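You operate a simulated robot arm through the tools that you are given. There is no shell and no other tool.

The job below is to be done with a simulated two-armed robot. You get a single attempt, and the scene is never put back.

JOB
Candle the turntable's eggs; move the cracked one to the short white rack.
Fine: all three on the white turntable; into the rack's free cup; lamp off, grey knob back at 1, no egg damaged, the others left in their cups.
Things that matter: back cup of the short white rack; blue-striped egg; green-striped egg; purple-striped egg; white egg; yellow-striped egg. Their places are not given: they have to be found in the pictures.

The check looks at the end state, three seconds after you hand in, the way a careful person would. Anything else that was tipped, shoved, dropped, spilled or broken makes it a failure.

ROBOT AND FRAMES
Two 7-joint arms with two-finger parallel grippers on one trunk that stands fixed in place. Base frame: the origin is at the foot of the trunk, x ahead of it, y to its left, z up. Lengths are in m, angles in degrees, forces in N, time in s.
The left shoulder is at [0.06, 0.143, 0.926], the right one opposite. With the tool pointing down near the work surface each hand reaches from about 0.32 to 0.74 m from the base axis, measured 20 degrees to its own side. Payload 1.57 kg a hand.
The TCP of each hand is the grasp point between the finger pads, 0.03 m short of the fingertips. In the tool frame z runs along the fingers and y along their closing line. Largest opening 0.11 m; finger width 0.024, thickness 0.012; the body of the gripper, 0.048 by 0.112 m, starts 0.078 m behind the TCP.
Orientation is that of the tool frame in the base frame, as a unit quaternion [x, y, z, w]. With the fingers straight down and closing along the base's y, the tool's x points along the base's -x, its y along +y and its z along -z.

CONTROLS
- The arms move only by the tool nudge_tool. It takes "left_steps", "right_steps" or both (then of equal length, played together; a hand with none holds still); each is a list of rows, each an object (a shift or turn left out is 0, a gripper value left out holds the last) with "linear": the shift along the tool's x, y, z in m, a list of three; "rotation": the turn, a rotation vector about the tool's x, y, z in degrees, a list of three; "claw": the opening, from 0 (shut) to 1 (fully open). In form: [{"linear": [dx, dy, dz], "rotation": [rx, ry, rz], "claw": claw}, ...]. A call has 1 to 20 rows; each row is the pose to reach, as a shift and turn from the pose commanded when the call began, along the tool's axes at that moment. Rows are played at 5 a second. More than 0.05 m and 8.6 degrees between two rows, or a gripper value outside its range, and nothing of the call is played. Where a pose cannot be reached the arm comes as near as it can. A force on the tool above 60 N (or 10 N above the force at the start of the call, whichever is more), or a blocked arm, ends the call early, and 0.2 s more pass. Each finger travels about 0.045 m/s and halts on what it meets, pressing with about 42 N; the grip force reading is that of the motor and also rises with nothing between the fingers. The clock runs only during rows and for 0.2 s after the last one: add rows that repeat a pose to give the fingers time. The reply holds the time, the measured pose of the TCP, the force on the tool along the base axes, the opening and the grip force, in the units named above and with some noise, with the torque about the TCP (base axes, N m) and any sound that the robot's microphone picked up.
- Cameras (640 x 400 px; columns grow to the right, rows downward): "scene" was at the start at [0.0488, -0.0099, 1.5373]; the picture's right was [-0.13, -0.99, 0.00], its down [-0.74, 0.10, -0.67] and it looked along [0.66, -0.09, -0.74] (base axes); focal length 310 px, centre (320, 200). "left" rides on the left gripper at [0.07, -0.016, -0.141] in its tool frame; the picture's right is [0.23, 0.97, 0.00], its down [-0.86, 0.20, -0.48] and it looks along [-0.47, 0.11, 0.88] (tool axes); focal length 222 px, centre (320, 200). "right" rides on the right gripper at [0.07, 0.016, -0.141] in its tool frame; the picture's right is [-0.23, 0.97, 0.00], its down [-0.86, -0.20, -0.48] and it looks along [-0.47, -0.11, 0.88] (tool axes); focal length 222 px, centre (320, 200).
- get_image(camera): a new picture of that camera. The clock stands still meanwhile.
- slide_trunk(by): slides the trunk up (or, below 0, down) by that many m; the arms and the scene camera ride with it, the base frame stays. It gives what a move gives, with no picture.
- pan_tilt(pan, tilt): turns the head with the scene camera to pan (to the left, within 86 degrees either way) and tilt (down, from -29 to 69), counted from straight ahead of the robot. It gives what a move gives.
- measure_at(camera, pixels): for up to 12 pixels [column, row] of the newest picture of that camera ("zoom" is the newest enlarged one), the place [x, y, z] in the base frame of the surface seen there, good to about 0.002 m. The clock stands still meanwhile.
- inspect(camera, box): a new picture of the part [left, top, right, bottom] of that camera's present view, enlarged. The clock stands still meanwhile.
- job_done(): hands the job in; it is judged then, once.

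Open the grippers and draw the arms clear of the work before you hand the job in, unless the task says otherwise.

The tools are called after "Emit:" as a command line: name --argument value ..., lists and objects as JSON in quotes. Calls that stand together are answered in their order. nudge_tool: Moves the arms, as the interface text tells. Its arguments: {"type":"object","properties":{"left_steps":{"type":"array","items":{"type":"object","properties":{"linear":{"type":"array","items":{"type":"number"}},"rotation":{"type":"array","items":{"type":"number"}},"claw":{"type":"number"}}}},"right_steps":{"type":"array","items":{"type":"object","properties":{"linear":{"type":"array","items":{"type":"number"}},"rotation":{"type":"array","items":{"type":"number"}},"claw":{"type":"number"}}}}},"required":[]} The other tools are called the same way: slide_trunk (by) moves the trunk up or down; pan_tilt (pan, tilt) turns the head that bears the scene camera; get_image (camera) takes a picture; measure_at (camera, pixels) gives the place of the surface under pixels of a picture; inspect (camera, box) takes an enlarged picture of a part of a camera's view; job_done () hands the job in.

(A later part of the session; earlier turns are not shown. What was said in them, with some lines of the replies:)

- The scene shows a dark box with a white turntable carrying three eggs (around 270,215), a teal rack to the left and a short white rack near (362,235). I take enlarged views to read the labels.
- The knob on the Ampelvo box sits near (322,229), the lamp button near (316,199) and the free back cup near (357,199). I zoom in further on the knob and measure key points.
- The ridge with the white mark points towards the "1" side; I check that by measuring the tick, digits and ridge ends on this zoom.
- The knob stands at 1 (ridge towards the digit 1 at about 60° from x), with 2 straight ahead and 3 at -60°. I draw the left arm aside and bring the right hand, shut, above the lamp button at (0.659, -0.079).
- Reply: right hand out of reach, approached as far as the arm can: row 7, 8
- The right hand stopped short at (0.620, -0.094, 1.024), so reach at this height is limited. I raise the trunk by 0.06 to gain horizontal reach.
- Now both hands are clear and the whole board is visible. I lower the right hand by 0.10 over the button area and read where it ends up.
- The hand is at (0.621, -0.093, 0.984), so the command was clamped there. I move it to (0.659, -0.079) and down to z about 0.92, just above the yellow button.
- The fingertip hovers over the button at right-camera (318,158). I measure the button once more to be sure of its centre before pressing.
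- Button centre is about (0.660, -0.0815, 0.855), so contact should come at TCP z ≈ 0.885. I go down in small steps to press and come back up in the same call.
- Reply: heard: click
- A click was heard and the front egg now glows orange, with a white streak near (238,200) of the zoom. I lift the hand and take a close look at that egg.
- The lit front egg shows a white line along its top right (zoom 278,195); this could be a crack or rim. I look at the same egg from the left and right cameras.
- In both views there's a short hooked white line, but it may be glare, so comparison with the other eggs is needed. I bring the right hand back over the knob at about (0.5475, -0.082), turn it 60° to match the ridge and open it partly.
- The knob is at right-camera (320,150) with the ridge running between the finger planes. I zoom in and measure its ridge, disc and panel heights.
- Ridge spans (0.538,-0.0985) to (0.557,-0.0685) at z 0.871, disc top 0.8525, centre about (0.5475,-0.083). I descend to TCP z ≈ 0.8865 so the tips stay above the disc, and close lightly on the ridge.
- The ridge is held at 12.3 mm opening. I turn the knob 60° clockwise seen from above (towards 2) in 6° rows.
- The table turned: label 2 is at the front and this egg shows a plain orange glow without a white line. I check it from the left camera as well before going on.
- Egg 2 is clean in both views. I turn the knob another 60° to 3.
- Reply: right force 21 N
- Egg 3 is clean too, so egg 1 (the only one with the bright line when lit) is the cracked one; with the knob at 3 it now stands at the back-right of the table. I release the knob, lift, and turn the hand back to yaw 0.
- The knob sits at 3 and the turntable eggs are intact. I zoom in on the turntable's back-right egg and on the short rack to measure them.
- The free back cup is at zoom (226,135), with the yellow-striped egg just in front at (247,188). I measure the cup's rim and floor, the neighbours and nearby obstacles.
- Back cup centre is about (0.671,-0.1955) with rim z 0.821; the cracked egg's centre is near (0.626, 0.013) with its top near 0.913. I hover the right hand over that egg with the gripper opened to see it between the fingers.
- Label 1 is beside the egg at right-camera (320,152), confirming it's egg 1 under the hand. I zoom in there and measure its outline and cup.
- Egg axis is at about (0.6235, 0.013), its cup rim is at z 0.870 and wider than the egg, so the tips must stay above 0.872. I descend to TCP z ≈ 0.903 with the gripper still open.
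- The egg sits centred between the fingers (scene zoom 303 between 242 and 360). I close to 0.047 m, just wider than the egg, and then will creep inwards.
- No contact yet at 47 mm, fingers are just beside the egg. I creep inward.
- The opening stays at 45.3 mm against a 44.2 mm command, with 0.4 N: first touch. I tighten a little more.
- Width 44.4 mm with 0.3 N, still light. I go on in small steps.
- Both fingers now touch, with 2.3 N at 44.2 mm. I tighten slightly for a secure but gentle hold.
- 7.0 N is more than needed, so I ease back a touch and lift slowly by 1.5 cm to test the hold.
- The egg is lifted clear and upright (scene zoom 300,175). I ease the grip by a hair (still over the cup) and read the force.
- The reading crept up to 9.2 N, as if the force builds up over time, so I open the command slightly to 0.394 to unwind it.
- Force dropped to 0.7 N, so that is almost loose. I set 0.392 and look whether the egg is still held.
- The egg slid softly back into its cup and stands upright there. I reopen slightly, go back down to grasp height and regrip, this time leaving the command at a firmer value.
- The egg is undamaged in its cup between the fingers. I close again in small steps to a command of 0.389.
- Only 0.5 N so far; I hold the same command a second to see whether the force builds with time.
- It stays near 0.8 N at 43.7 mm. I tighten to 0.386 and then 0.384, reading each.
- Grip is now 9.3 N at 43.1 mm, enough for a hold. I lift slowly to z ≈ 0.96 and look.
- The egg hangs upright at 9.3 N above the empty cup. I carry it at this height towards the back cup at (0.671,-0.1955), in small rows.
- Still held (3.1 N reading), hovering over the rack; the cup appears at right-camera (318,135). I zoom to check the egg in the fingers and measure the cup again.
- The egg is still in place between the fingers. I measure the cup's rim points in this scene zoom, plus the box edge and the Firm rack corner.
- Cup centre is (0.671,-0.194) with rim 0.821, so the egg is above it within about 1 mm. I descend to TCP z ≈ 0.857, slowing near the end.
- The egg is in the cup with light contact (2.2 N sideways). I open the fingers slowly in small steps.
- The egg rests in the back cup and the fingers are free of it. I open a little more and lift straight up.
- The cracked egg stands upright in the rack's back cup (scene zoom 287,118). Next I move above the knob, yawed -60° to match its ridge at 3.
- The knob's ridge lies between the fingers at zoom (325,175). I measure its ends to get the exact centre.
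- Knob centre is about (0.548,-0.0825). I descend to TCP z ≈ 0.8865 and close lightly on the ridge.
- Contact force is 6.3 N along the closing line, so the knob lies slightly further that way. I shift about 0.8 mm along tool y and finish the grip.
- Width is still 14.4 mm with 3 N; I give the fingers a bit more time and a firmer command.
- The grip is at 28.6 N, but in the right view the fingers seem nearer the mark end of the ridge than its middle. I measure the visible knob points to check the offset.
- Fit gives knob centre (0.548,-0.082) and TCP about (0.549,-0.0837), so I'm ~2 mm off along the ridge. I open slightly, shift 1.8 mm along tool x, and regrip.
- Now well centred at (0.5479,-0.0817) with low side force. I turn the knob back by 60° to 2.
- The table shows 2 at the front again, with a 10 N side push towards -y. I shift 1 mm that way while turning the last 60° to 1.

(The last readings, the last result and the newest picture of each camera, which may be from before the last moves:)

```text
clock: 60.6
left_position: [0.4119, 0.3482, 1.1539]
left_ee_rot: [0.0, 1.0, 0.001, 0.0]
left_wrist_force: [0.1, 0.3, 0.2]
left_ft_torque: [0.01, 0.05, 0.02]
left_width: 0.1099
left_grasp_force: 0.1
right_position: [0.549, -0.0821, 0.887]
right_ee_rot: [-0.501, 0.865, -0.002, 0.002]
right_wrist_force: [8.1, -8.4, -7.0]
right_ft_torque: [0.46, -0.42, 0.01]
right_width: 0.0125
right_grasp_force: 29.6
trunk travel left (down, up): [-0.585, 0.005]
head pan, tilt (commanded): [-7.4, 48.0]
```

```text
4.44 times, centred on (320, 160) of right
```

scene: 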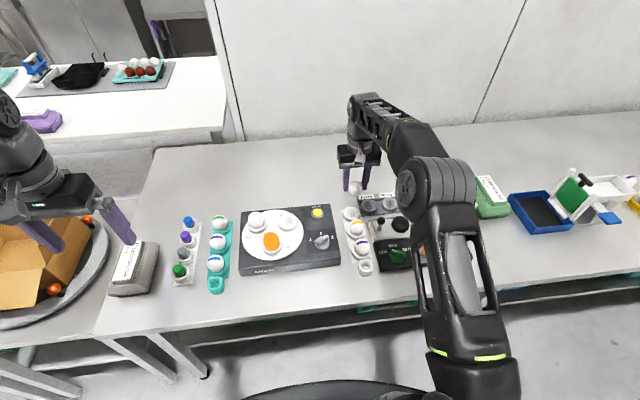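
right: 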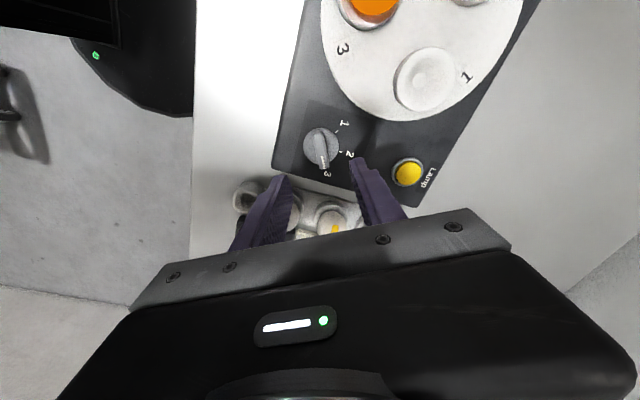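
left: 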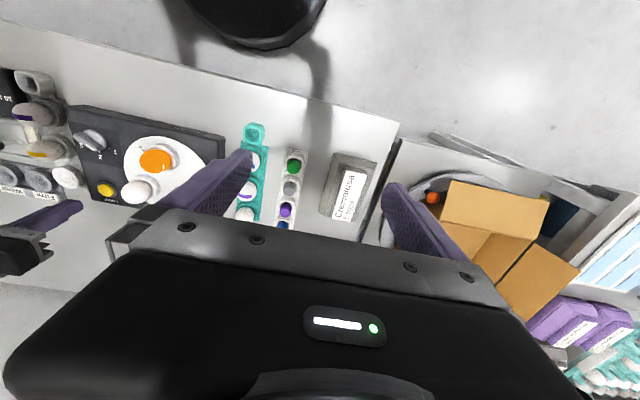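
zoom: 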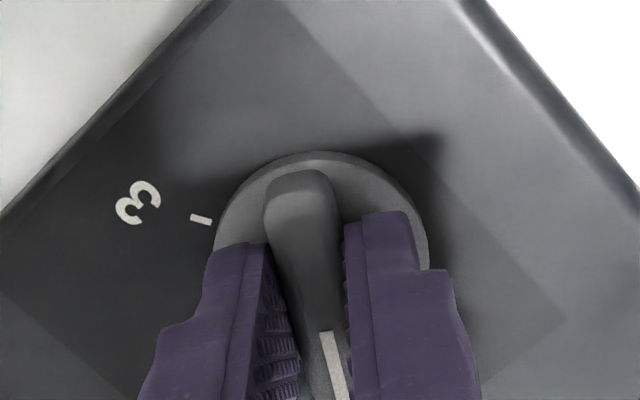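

The empty cup 1 is at the front and eggs 2 and 3 stand in their cups. I release the knob and lift.

Emit:
nudge_tool --right_steps '[{"claw": 0.15}, {"claw": 0.3}, {"claw": 0.45}, {"claw": 0.45}, {"linear": [0, 0, -0.02], "claw": 0.45}, {"linear": [0, 0, -0.05]}, {"linear": [0, 0, -0.08]}, {"linear": [0, 0, -0.08]}]'

Emit:
inspect --camera "right" --box '[275, 115, 365, 195]'

```text
clock: 62.4
left_position: [0.4102, 0.3484, 1.1538]
left_ee_rot: [0.0, 1.0, 0.0, 0.0]
left_wrist_force: [1.0, -0.3, 0.6]
left_ft_torque: [-0.02, 0.04, 0.0]
left_width: 0.11
left_grasp_force: 0.0
right_position: [0.5478, -0.0827, 0.9672]
right_ee_rot: [-0.5, 0.866, 0.0, 0.0]
right_wrist_force: [1.2, -0.6, 0.1]
right_ft_torque: [0.02, -0.02, 0.02]
right_width: 0.0495
right_grasp_force: 0.0
trunk travel left (down, up): [-0.585, 0.005]
head pan, tilt (commanded): [-7.4, 48.0]
```

```text
5.00 times, centred on (320, 155) of right
```

zoom: 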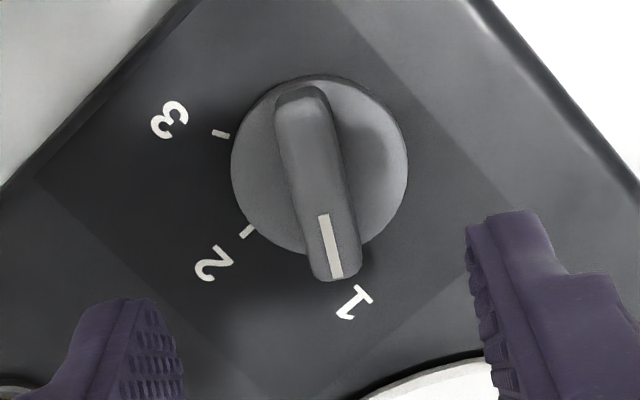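

The knob is back at 1, same as at the start. I close the gripper, turn back to yaw 0 and go above the lamp button.

Emit:
nudge_tool --right_steps '[{"linear": [-0.003, -0.005, -0.01], "rotation": [0, 0, 6], "claw": 0.3}, {"linear": [-0.009, -0.016, -0.01], "rotation": [0, 0, 13], "claw": 0.15}, {"linear": [-0.017, -0.029, -0.01], "rotation": [0, 0, 20], "claw": 0.0}, {"linear": [-0.025, -0.042, -0.01], "rotation": [0, 0, 27]}, {"linear": [-0.033, -0.055, -0.01], "rotation": [0, 0, 34]}, {"linear": [-0.041, -0.069, -0.01], "rotation": [0, 0, 41]}, {"linear": [-0.049, -0.083, -0.01], "rotation": [0, 0, 48]}, {"linear": [-0.054, -0.091, -0.005], "rotation": [0, 0, 54]}, {"linear": [-0.057, -0.0965, 0.0], "rotation": [0, 0, 60]}, {"linear": [-0.057, -0.0965, 0.02], "rotation": [0, 0, 60]}, {"linear": [-0.057, -0.0965, 0.02], "rotation": [0, 0, 60]}]'

Emit:
inspect --camera "scene" --box '[280, 180, 370, 250]'

Emit:
inspect --camera "right" --box '[270, 120, 370, 200]'

```text
clock: 64.8
left_position: [0.4099, 0.3489, 1.1536]
left_ee_rot: [0.0, 1.0, 0.0, 0.0]
left_wrist_force: [0.0, -0.1, -0.5]
left_ft_torque: [-0.01, 0.02, 0.04]
left_width: 0.1103
left_grasp_force: 0.1
right_position: [0.6599, -0.0798, 0.9483]
right_ee_rot: [0.0, 1.0, 0.0, 0.002]
right_wrist_force: [0.5, 0.4, 0.4]
right_ft_torque: [-0.04, 0.0, 0.01]
right_width: 0.0
right_grasp_force: 21.3
trunk travel left (down, up): [-0.585, 0.005]
head pan, tilt (commanded): [-7.4, 48.0]
```

```text
5.71 times, centred on (325, 215) of scene
```

zoom: 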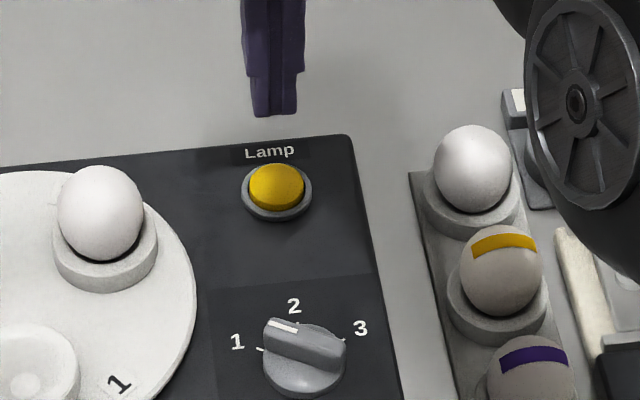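

```text
5.00 times, centred on (320, 160) of right
```

zoom: 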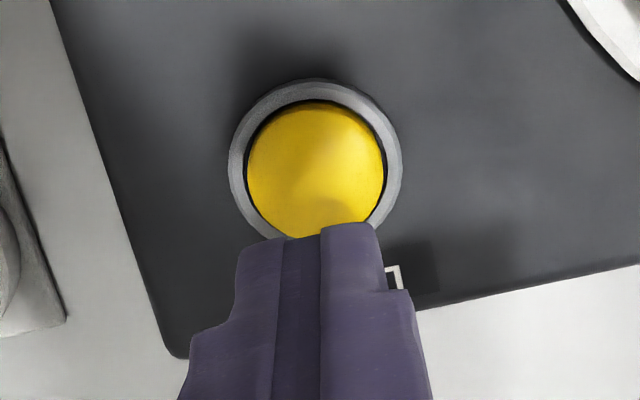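

Finger hovers over the button. I take a reference picture of the empty cup while the lamp is on, and measure the button again.

Emit:
inspect --camera "scene" --box '[255, 225, 295, 260]'

Emit:
inspect --camera "scene" --box '[300, 190, 340, 225]'

Emit:
measure_at --camera "zoom" --pixels '[[290, 170], [250, 180], [330, 180], [290, 205], [290, 150]]'

```text
11.43 times, centred on (275, 242) of scene
```

zoom: 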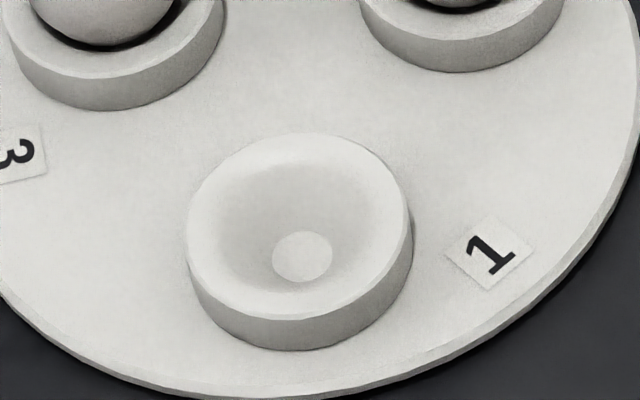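

```text
11.43 times, centred on (320, 208) of scene
```

zoom: 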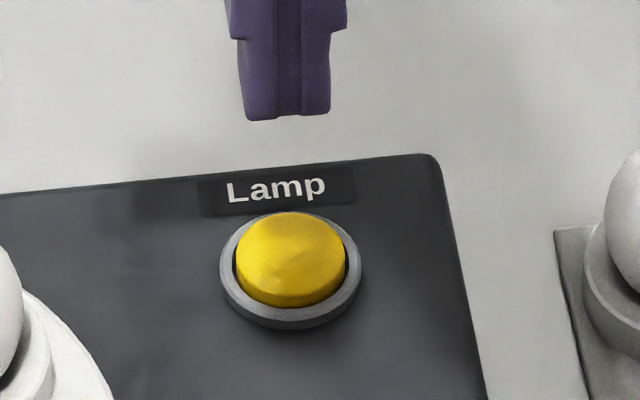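

```text
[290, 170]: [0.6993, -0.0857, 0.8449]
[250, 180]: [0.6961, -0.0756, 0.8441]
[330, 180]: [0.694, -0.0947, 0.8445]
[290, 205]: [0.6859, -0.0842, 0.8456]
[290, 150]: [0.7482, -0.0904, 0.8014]
```

Those pixels landed on the label; the button in this zoom is at (292,255), so I measure it there.

Emit:
measure_at --camera "zoom" --pixels '[[292, 255], [245, 258], [338, 255], [292, 290], [292, 225]]'

```text
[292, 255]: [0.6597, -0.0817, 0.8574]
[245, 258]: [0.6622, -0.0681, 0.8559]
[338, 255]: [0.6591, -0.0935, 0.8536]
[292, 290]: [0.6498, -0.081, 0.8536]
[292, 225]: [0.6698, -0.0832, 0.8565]
```

Button centre (0.660,-0.081,0.857), directly beneath the tip. I press it as before, to TCP z ≈ 0.882.

Emit:
nudge_tool --right_steps '[{"linear": [0, -0.001, 0.02]}, {"linear": [0, -0.001, 0.04]}, {"linear": [0, -0.001, 0.054]}, {"linear": [0, -0.001, 0.059]}, {"linear": [0, -0.001, 0.062]}, {"linear": [0, -0.001, 0.064]}, {"linear": [0, -0.001, 0.0658]}]'

```text
clock: 66.4
left_position: [0.4095, 0.3478, 1.1536]
left_ee_rot: [-0.001, 1.0, 0.0, 0.001]
left_wrist_force: [0.6, -0.6, -0.5]
left_ft_torque: [0.02, 0.04, -0.03]
left_width: 0.1101
left_grasp_force: 0.0
right_position: [0.6603, -0.0817, 0.882]
right_ee_rot: [-0.001, 1.0, 0.001, 0.002]
right_wrist_force: [0.7, -0.4, 3.1]
right_ft_torque: [0.06, 0.01, -0.01]
right_width: 0.0
right_grasp_force: 21.1
trunk travel left (down, up): [-0.585, 0.005]
head pan, tilt (commanded): [-7.4, 48.0]
heard: click
```

A click was heard, which should be the lamp going off. I lift the hand and compare the view with the reference.

Emit:
nudge_tool --right_steps '[{"linear": [0, 0, -0.01]}, {"linear": [0, 0, -0.03]}, {"linear": [0, 0, -0.066]}, {"linear": [0, 0, -0.066]}]'

Emit:
inspect --camera "scene" --box '[255, 225, 295, 260]'

Emit:
inspect --camera "scene" --box '[230, 180, 370, 290]'

Emit:
inspect --camera "left" --box '[60, 90, 230, 215]'

```text
clock: 67.4
left_position: [0.412, 0.3486, 1.1536]
left_ee_rot: [0.0, 1.0, 0.0, 0.0]
left_wrist_force: [0.3, -0.7, -0.9]
left_ft_torque: [-0.01, 0.02, -0.02]
left_width: 0.1099
left_grasp_force: 0.0
right_position: [0.6606, -0.0799, 0.9468]
right_ee_rot: [0.0, 1.0, 0.0, 0.002]
right_wrist_force: [-0.2, 0.0, 0.7]
right_ft_torque: [0.02, 0.01, -0.01]
right_width: 0.0001
right_grasp_force: 21.1
trunk travel left (down, up): [-0.585, 0.005]
head pan, tilt (commanded): [-7.4, 48.0]
```

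```text
11.43 times, centred on (275, 242) of scene
```

zoom: 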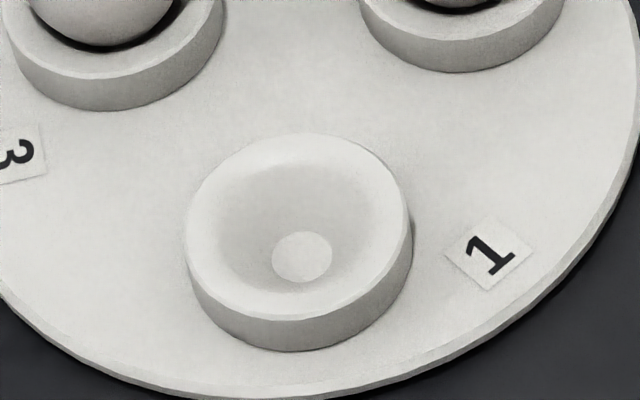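

```text
3.64 times, centred on (300, 235) of scene
```

zoom: 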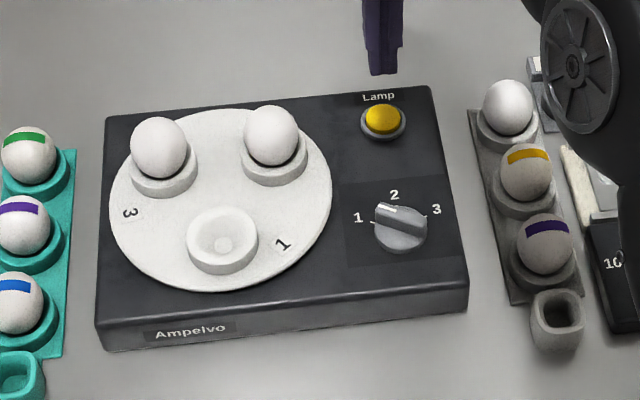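

```text
3.20 times, centred on (145, 152) of left
```

zoom: 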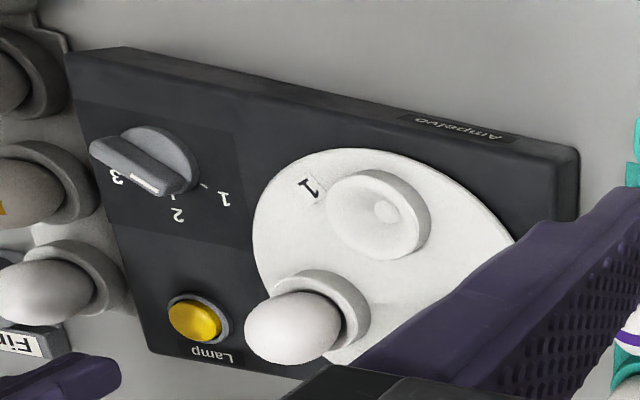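

The two views don't differ visibly because the lit cup is empty, so the lamp can only be judged with an egg over it. I'll check by briefly turning egg 2 to the lamp; first I go back above the knob, yawed +60° and open.

Emit:
nudge_tool --right_steps '[{"linear": [0.006, 0, -0.02], "rotation": [0, 0, -6], "claw": 0.1}, {"linear": [0.018, 0, -0.025], "rotation": [0, 0, -13], "claw": 0.3}, {"linear": [0.032, 0, -0.025], "rotation": [0, 0, -20], "claw": 0.45}, {"linear": [0.048, 0, -0.025], "rotation": [0, 0, -27]}, {"linear": [0.064, -0.001, -0.025], "rotation": [0, 0, -34]}, {"linear": [0.08, -0.001, -0.025], "rotation": [0, 0, -41]}, {"linear": [0.096, -0.001, -0.025], "rotation": [0, 0, -48]}, {"linear": [0.106, -0.001, -0.022], "rotation": [0, 0, -54]}, {"linear": [0.112, -0.001, -0.02], "rotation": [0, 0, -60]}, {"linear": [0.112, -0.001, -0.02], "rotation": [0, 0, -60]}]'

Emit:
inspect --camera "right" --box '[275, 115, 365, 195]'

```text
clock: 69.6
left_position: [0.4113, 0.3497, 1.1538]
left_ee_rot: [-0.001, 1.0, 0.0, 0.0]
left_wrist_force: [-0.4, 0.1, -1.1]
left_ft_torque: [-0.02, -0.01, 0.04]
left_width: 0.1098
left_grasp_force: 0.0
right_position: [0.5484, -0.0812, 0.9664]
right_ee_rot: [-0.501, 0.866, 0.0, 0.003]
right_wrist_force: [0.2, 0.4, 0.2]
right_ft_torque: [-0.02, -0.01, -0.04]
right_width: 0.0497
right_grasp_force: 0.1
trunk travel left (down, up): [-0.585, 0.005]
head pan, tilt (commanded): [-7.4, 48.0]
```

```text
5.00 times, centred on (320, 155) of right
```

zoom: 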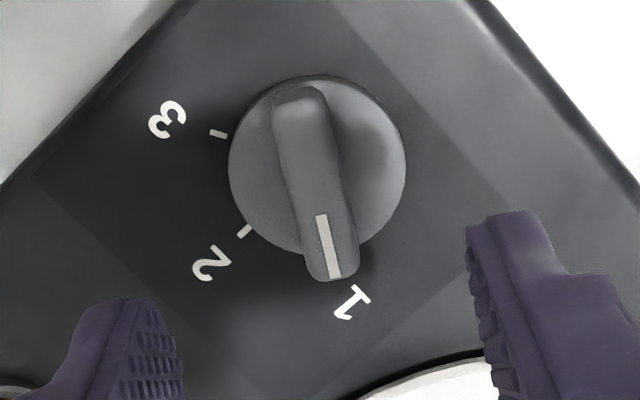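

The knob is again centred between the fingers (disc 230–406 px in zoom). I descend and grip as before.

Emit:
nudge_tool --right_steps '[{"linear": [0, -0.0005, 0.025]}, {"linear": [0, -0.0005, 0.05]}, {"linear": [0, -0.0005, 0.07]}, {"linear": [0, -0.0005, 0.0793]}, {"linear": [0, -0.0005, 0.0793], "claw": 0.3}, {"linear": [0, -0.0005, 0.0793], "claw": 0.15}, {"linear": [0, -0.0005, 0.0793], "claw": 0.08}, {"linear": [0, -0.0005, 0.0793], "claw": 0.06}, {"linear": [0, -0.0005, 0.0793], "claw": 0.06}, {"linear": [0, -0.0005, 0.0793], "claw": 0.06}]'

```text
clock: 71.8
left_position: [0.4103, 0.3486, 1.1538]
left_ee_rot: [0.0, 1.0, 0.0, 0.0]
left_wrist_force: [0.0, 0.7, -0.4]
left_ft_torque: [-0.04, 0.0, -0.02]
left_width: 0.1098
left_grasp_force: 0.1
right_position: [0.5485, -0.0826, 0.8871]
right_ee_rot: [-0.501, 0.866, 0.0, 0.001]
right_wrist_force: [0.8, -0.7, -2.1]
right_ft_torque: [0.3, -0.05, 0.03]
right_width: 0.0125
right_grasp_force: 29.1
trunk travel left (down, up): [-0.585, 0.005]
head pan, tilt (commanded): [-7.4, 48.0]
```

Gripped with almost no side force. I turn to 2 to bring egg 2 over the lamp and look.

Emit:
nudge_tool --right_steps '[{"rotation": [0, 0, 6]}, {"rotation": [0, 0, 12]}, {"rotation": [0, 0, 18]}, {"rotation": [0, 0, 24]}, {"rotation": [0, 0, 30]}, {"rotation": [0, 0, 36]}, {"rotation": [0, 0, 42]}, {"rotation": [0, 0, 48]}, {"rotation": [0, 0, 54]}, {"rotation": [0, 0, 60]}, {"rotation": [0, 0, 60]}]'

Emit:
inspect --camera "scene" --box '[230, 190, 360, 280]'

```text
clock: 74.2
left_position: [0.4114, 0.3491, 1.1543]
left_ee_rot: [-0.002, 1.0, 0.0, 0.001]
left_wrist_force: [-0.4, 0.1, 0.6]
left_ft_torque: [-0.02, -0.02, 0.01]
left_width: 0.1102
left_grasp_force: 0.0
right_position: [0.5479, -0.0807, 0.8884]
right_ee_rot: [0.0, 1.0, 0.0, 0.002]
right_wrist_force: [-3.3, 6.9, -10.1]
right_ft_torque: [0.16, 0.32, 0.02]
right_width: 0.0125
right_grasp_force: 29.6
trunk travel left (down, up): [-0.585, 0.005]
head pan, tilt (commanded): [-7.4, 48.0]
```

```text
4.44 times, centred on (295, 235) of scene
```

zoom: 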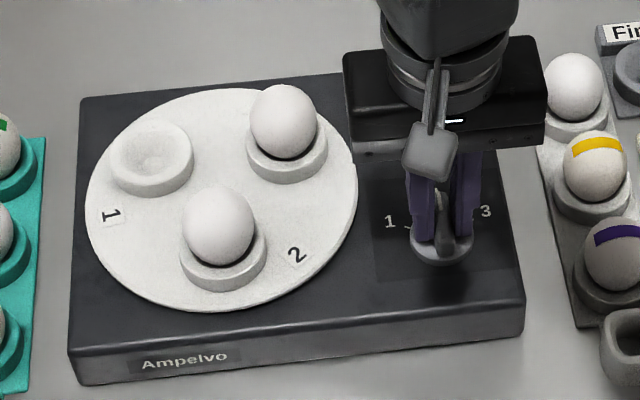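

Egg 2 over the lamp does not glow, so the lamp is off. I turn the knob back to 1.

Emit:
nudge_tool --right_steps '[{"rotation": [0, 0, -6]}, {"rotation": [0, 0, -12]}, {"rotation": [0, 0, -18]}, {"rotation": [0, 0, -24]}, {"rotation": [0, 0, -30]}, {"rotation": [0, 0, -36]}, {"rotation": [0, 0, -42]}, {"rotation": [0, 0, -48]}, {"rotation": [0, 0, -54]}, {"rotation": [0, 0, -60]}, {"rotation": [0, 0, -60]}]'

Emit:
inspect --camera "scene" --box '[230, 190, 360, 280]'

```text
clock: 76.6
left_position: [0.4118, 0.3493, 1.1527]
left_ee_rot: [-0.001, 1.0, 0.0, -0.001]
left_wrist_force: [0.3, -0.2, -0.1]
left_ft_torque: [-0.01, 0.0, -0.03]
left_width: 0.1102
left_grasp_force: 0.1
right_position: [0.5483, -0.0826, 0.8884]
right_ee_rot: [-0.501, 0.866, -0.001, 0.001]
right_wrist_force: [-3.8, 8.9, -15.2]
right_ft_torque: [0.56, 0.04, 0.02]
right_width: 0.0124
right_grasp_force: 29.2
trunk travel left (down, up): [-0.585, 0.005]
head pan, tilt (commanded): [-7.4, 48.0]
```

```text
4.44 times, centred on (295, 235) of scene
```

zoom: 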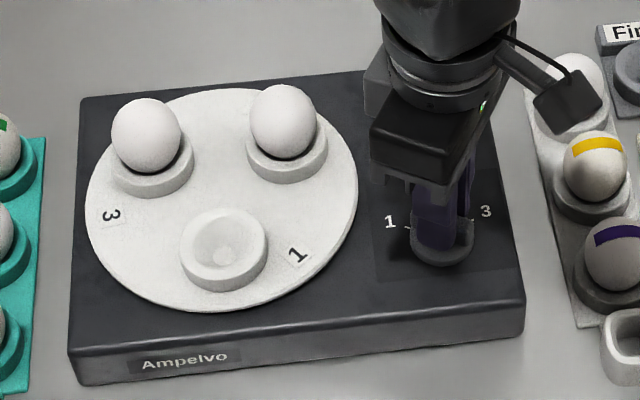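

Label 1 is back at the front. I release the knob gently, lift, and check the pointer.

Emit:
nudge_tool --right_steps '[{"claw": 0.12}, {"claw": 0.25}, {"claw": 0.45}, {"claw": 0.45}, {"linear": [0, 0, -0.02], "claw": 0.45}, {"linear": [0, 0, -0.05]}, {"linear": [0, 0, -0.08]}, {"linear": [0, 0, -0.08]}]'

Emit:
inspect --camera "right" --box '[275, 115, 365, 195]'

```text
clock: 78.4
left_position: [0.4101, 0.3488, 1.1534]
left_ee_rot: [-0.001, 1.0, 0.0, 0.0]
left_wrist_force: [0.3, -0.5, 0.0]
left_ft_torque: [-0.01, -0.03, 0.0]
left_width: 0.1099
left_grasp_force: 0.1
right_position: [0.5502, -0.0833, 0.9672]
right_ee_rot: [-0.5, 0.866, 0.0, 0.001]
right_wrist_force: [0.1, 0.4, -1.1]
right_ft_torque: [0.0, 0.02, -0.04]
right_width: 0.0495
right_grasp_force: 0.0
trunk travel left (down, up): [-0.585, 0.005]
head pan, tilt (commanded): [-7.4, 48.0]
```

```text
5.00 times, centred on (320, 155) of right
```

zoom: 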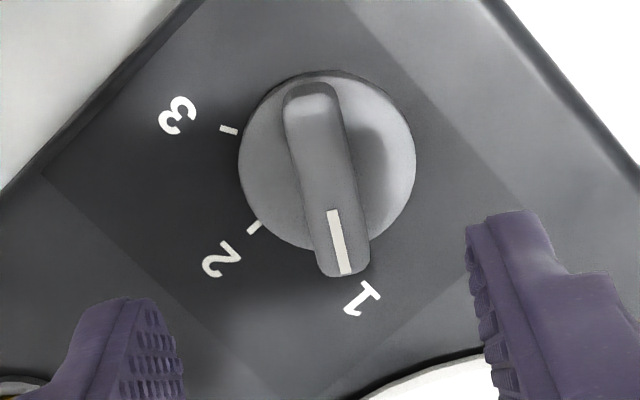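

The pointer stands at 1. I raise the right hand, turn it back to yaw 0 and draw it clear with the gripper open.

Emit:
nudge_tool --right_steps '[{"linear": [0, 0, -0.03]}, {"linear": [0, 0, -0.06]}, {"linear": [0.008, 0.004, -0.09], "rotation": [0, 0, 7]}, {"linear": [0.02, 0.009, -0.11], "rotation": [0, 0, 14]}, {"linear": [0.036, 0.016, -0.12], "rotation": [0, 0, 21]}, {"linear": [0.054, 0.025, -0.12], "rotation": [0, 0, 28]}, {"linear": [0.072, 0.033, -0.12], "rotation": [0, 0, 35]}, {"linear": [0.09, 0.041, -0.12], "rotation": [0, 0, 42]}, {"linear": [0.108, 0.05, -0.12], "rotation": [0, 0, 49], "claw": 0.7}, {"linear": [0.124, 0.057, -0.12], "rotation": [0, 0, 56], "claw": 1.0}, {"linear": [0.1336, 0.0614, -0.12], "rotation": [0, 0, 60], "claw": 1.0}, {"linear": [0.1336, 0.0614, -0.12], "rotation": [0, 0, 60], "claw": 1.0}]'

Emit:
get_image --camera "scene"

Emit:
get_image --camera "right"

Emit:
get_image --camera "left"

```text
clock: 81.0
left_position: [0.4106, 0.3487, 1.1535]
left_ee_rot: [-0.001, 1.0, 0.0, -0.001]
left_wrist_force: [0.0, 1.0, 0.0]
left_ft_torque: [0.0, 0.03, 0.01]
left_width: 0.1097
left_grasp_force: 0.2
right_position: [0.4298, -0.1686, 1.0875]
right_ee_rot: [0.001, 1.0, 0.0, 0.002]
right_wrist_force: [0.2, 0.4, 0.8]
right_ft_torque: [-0.03, -0.04, 0.01]
right_width: 0.1099
right_grasp_force: 0.0
trunk travel left (down, up): [-0.585, 0.005]
head pan, tilt (commanded): [-7.4, 48.0]
```

```text
taken
```

scene: 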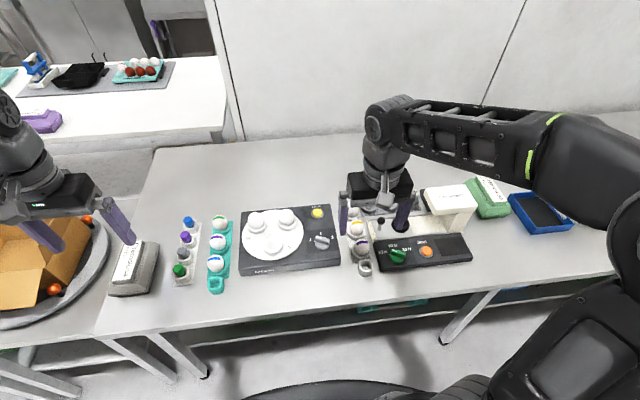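

```text
taken
```

right: 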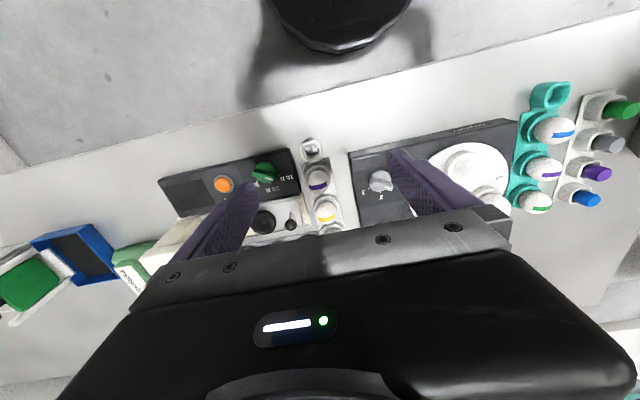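

```text
taken
```

left: 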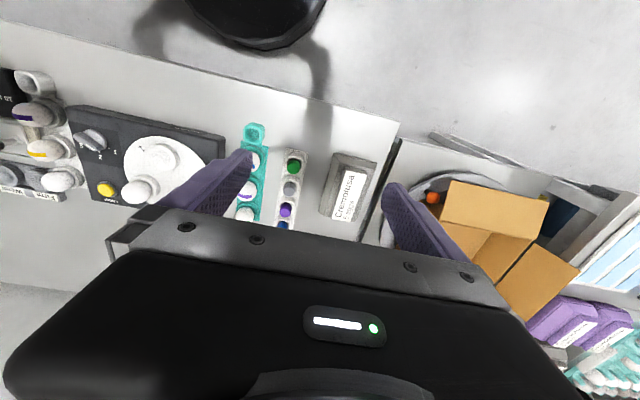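

The overview shows everything in place, with both hands open and clear. I make one last close check of the rack and the candler.

Emit:
inspect --camera "scene" --box '[230, 185, 390, 285]'

Emit:
inspect --camera "left" --box '[0, 70, 160, 210]'

```text
4.00 times, centred on (310, 235) of scene
```

zoom: 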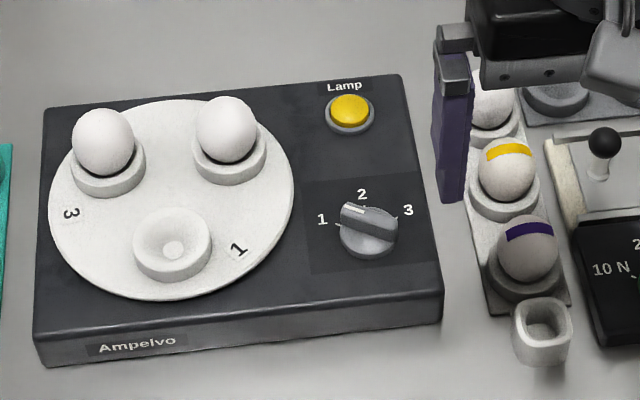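

```text
2.86 times, centred on (80, 140) of left
```

zoom: 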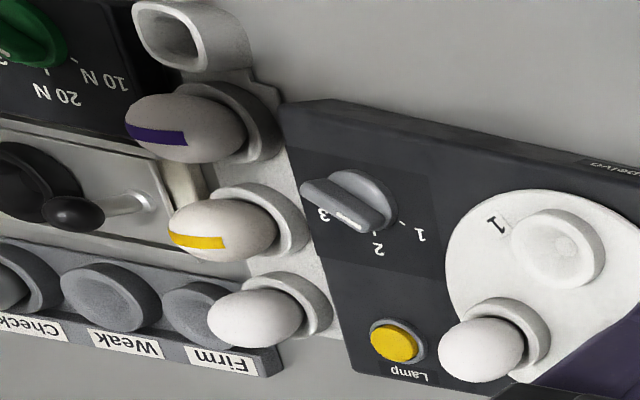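

The cracked egg is in the rack's back cup, the other two turntable eggs are in their cups, the knob is at 1, the lamp is off, and both hands are open and clear. I hand in.

Emit:
job_done

```text
The job is handed in.
```

I candled all three turntable eggs, and the cracked one (cup 1) is now in the back cup of the short white rack. The result of the check isn't back yet.

- **Which egg:** Under the lamp, egg 1 showed a bright line that wasn't visible with the lamp off. Eggs 2 and 3 glowed evenly, seen from two camera angles each; I did not look at their far sides.
- **Handling:** On the first lift I loosened the grip too much, and egg 1 slid about 1.5 cm back into its own cup. I picked it up again and moved it without trouble. It looked intact afterwards, but I did not candle it again.
- **End state:**
  - The lamp is off. I checked by turning egg 2 over the lamp, and it did not glow.
  - The grey knob is back at 1.
  - Eggs 2 and 3 are in their turntable cups, and the striped eggs were not touched.
  - Both hands are open and clear of the work.
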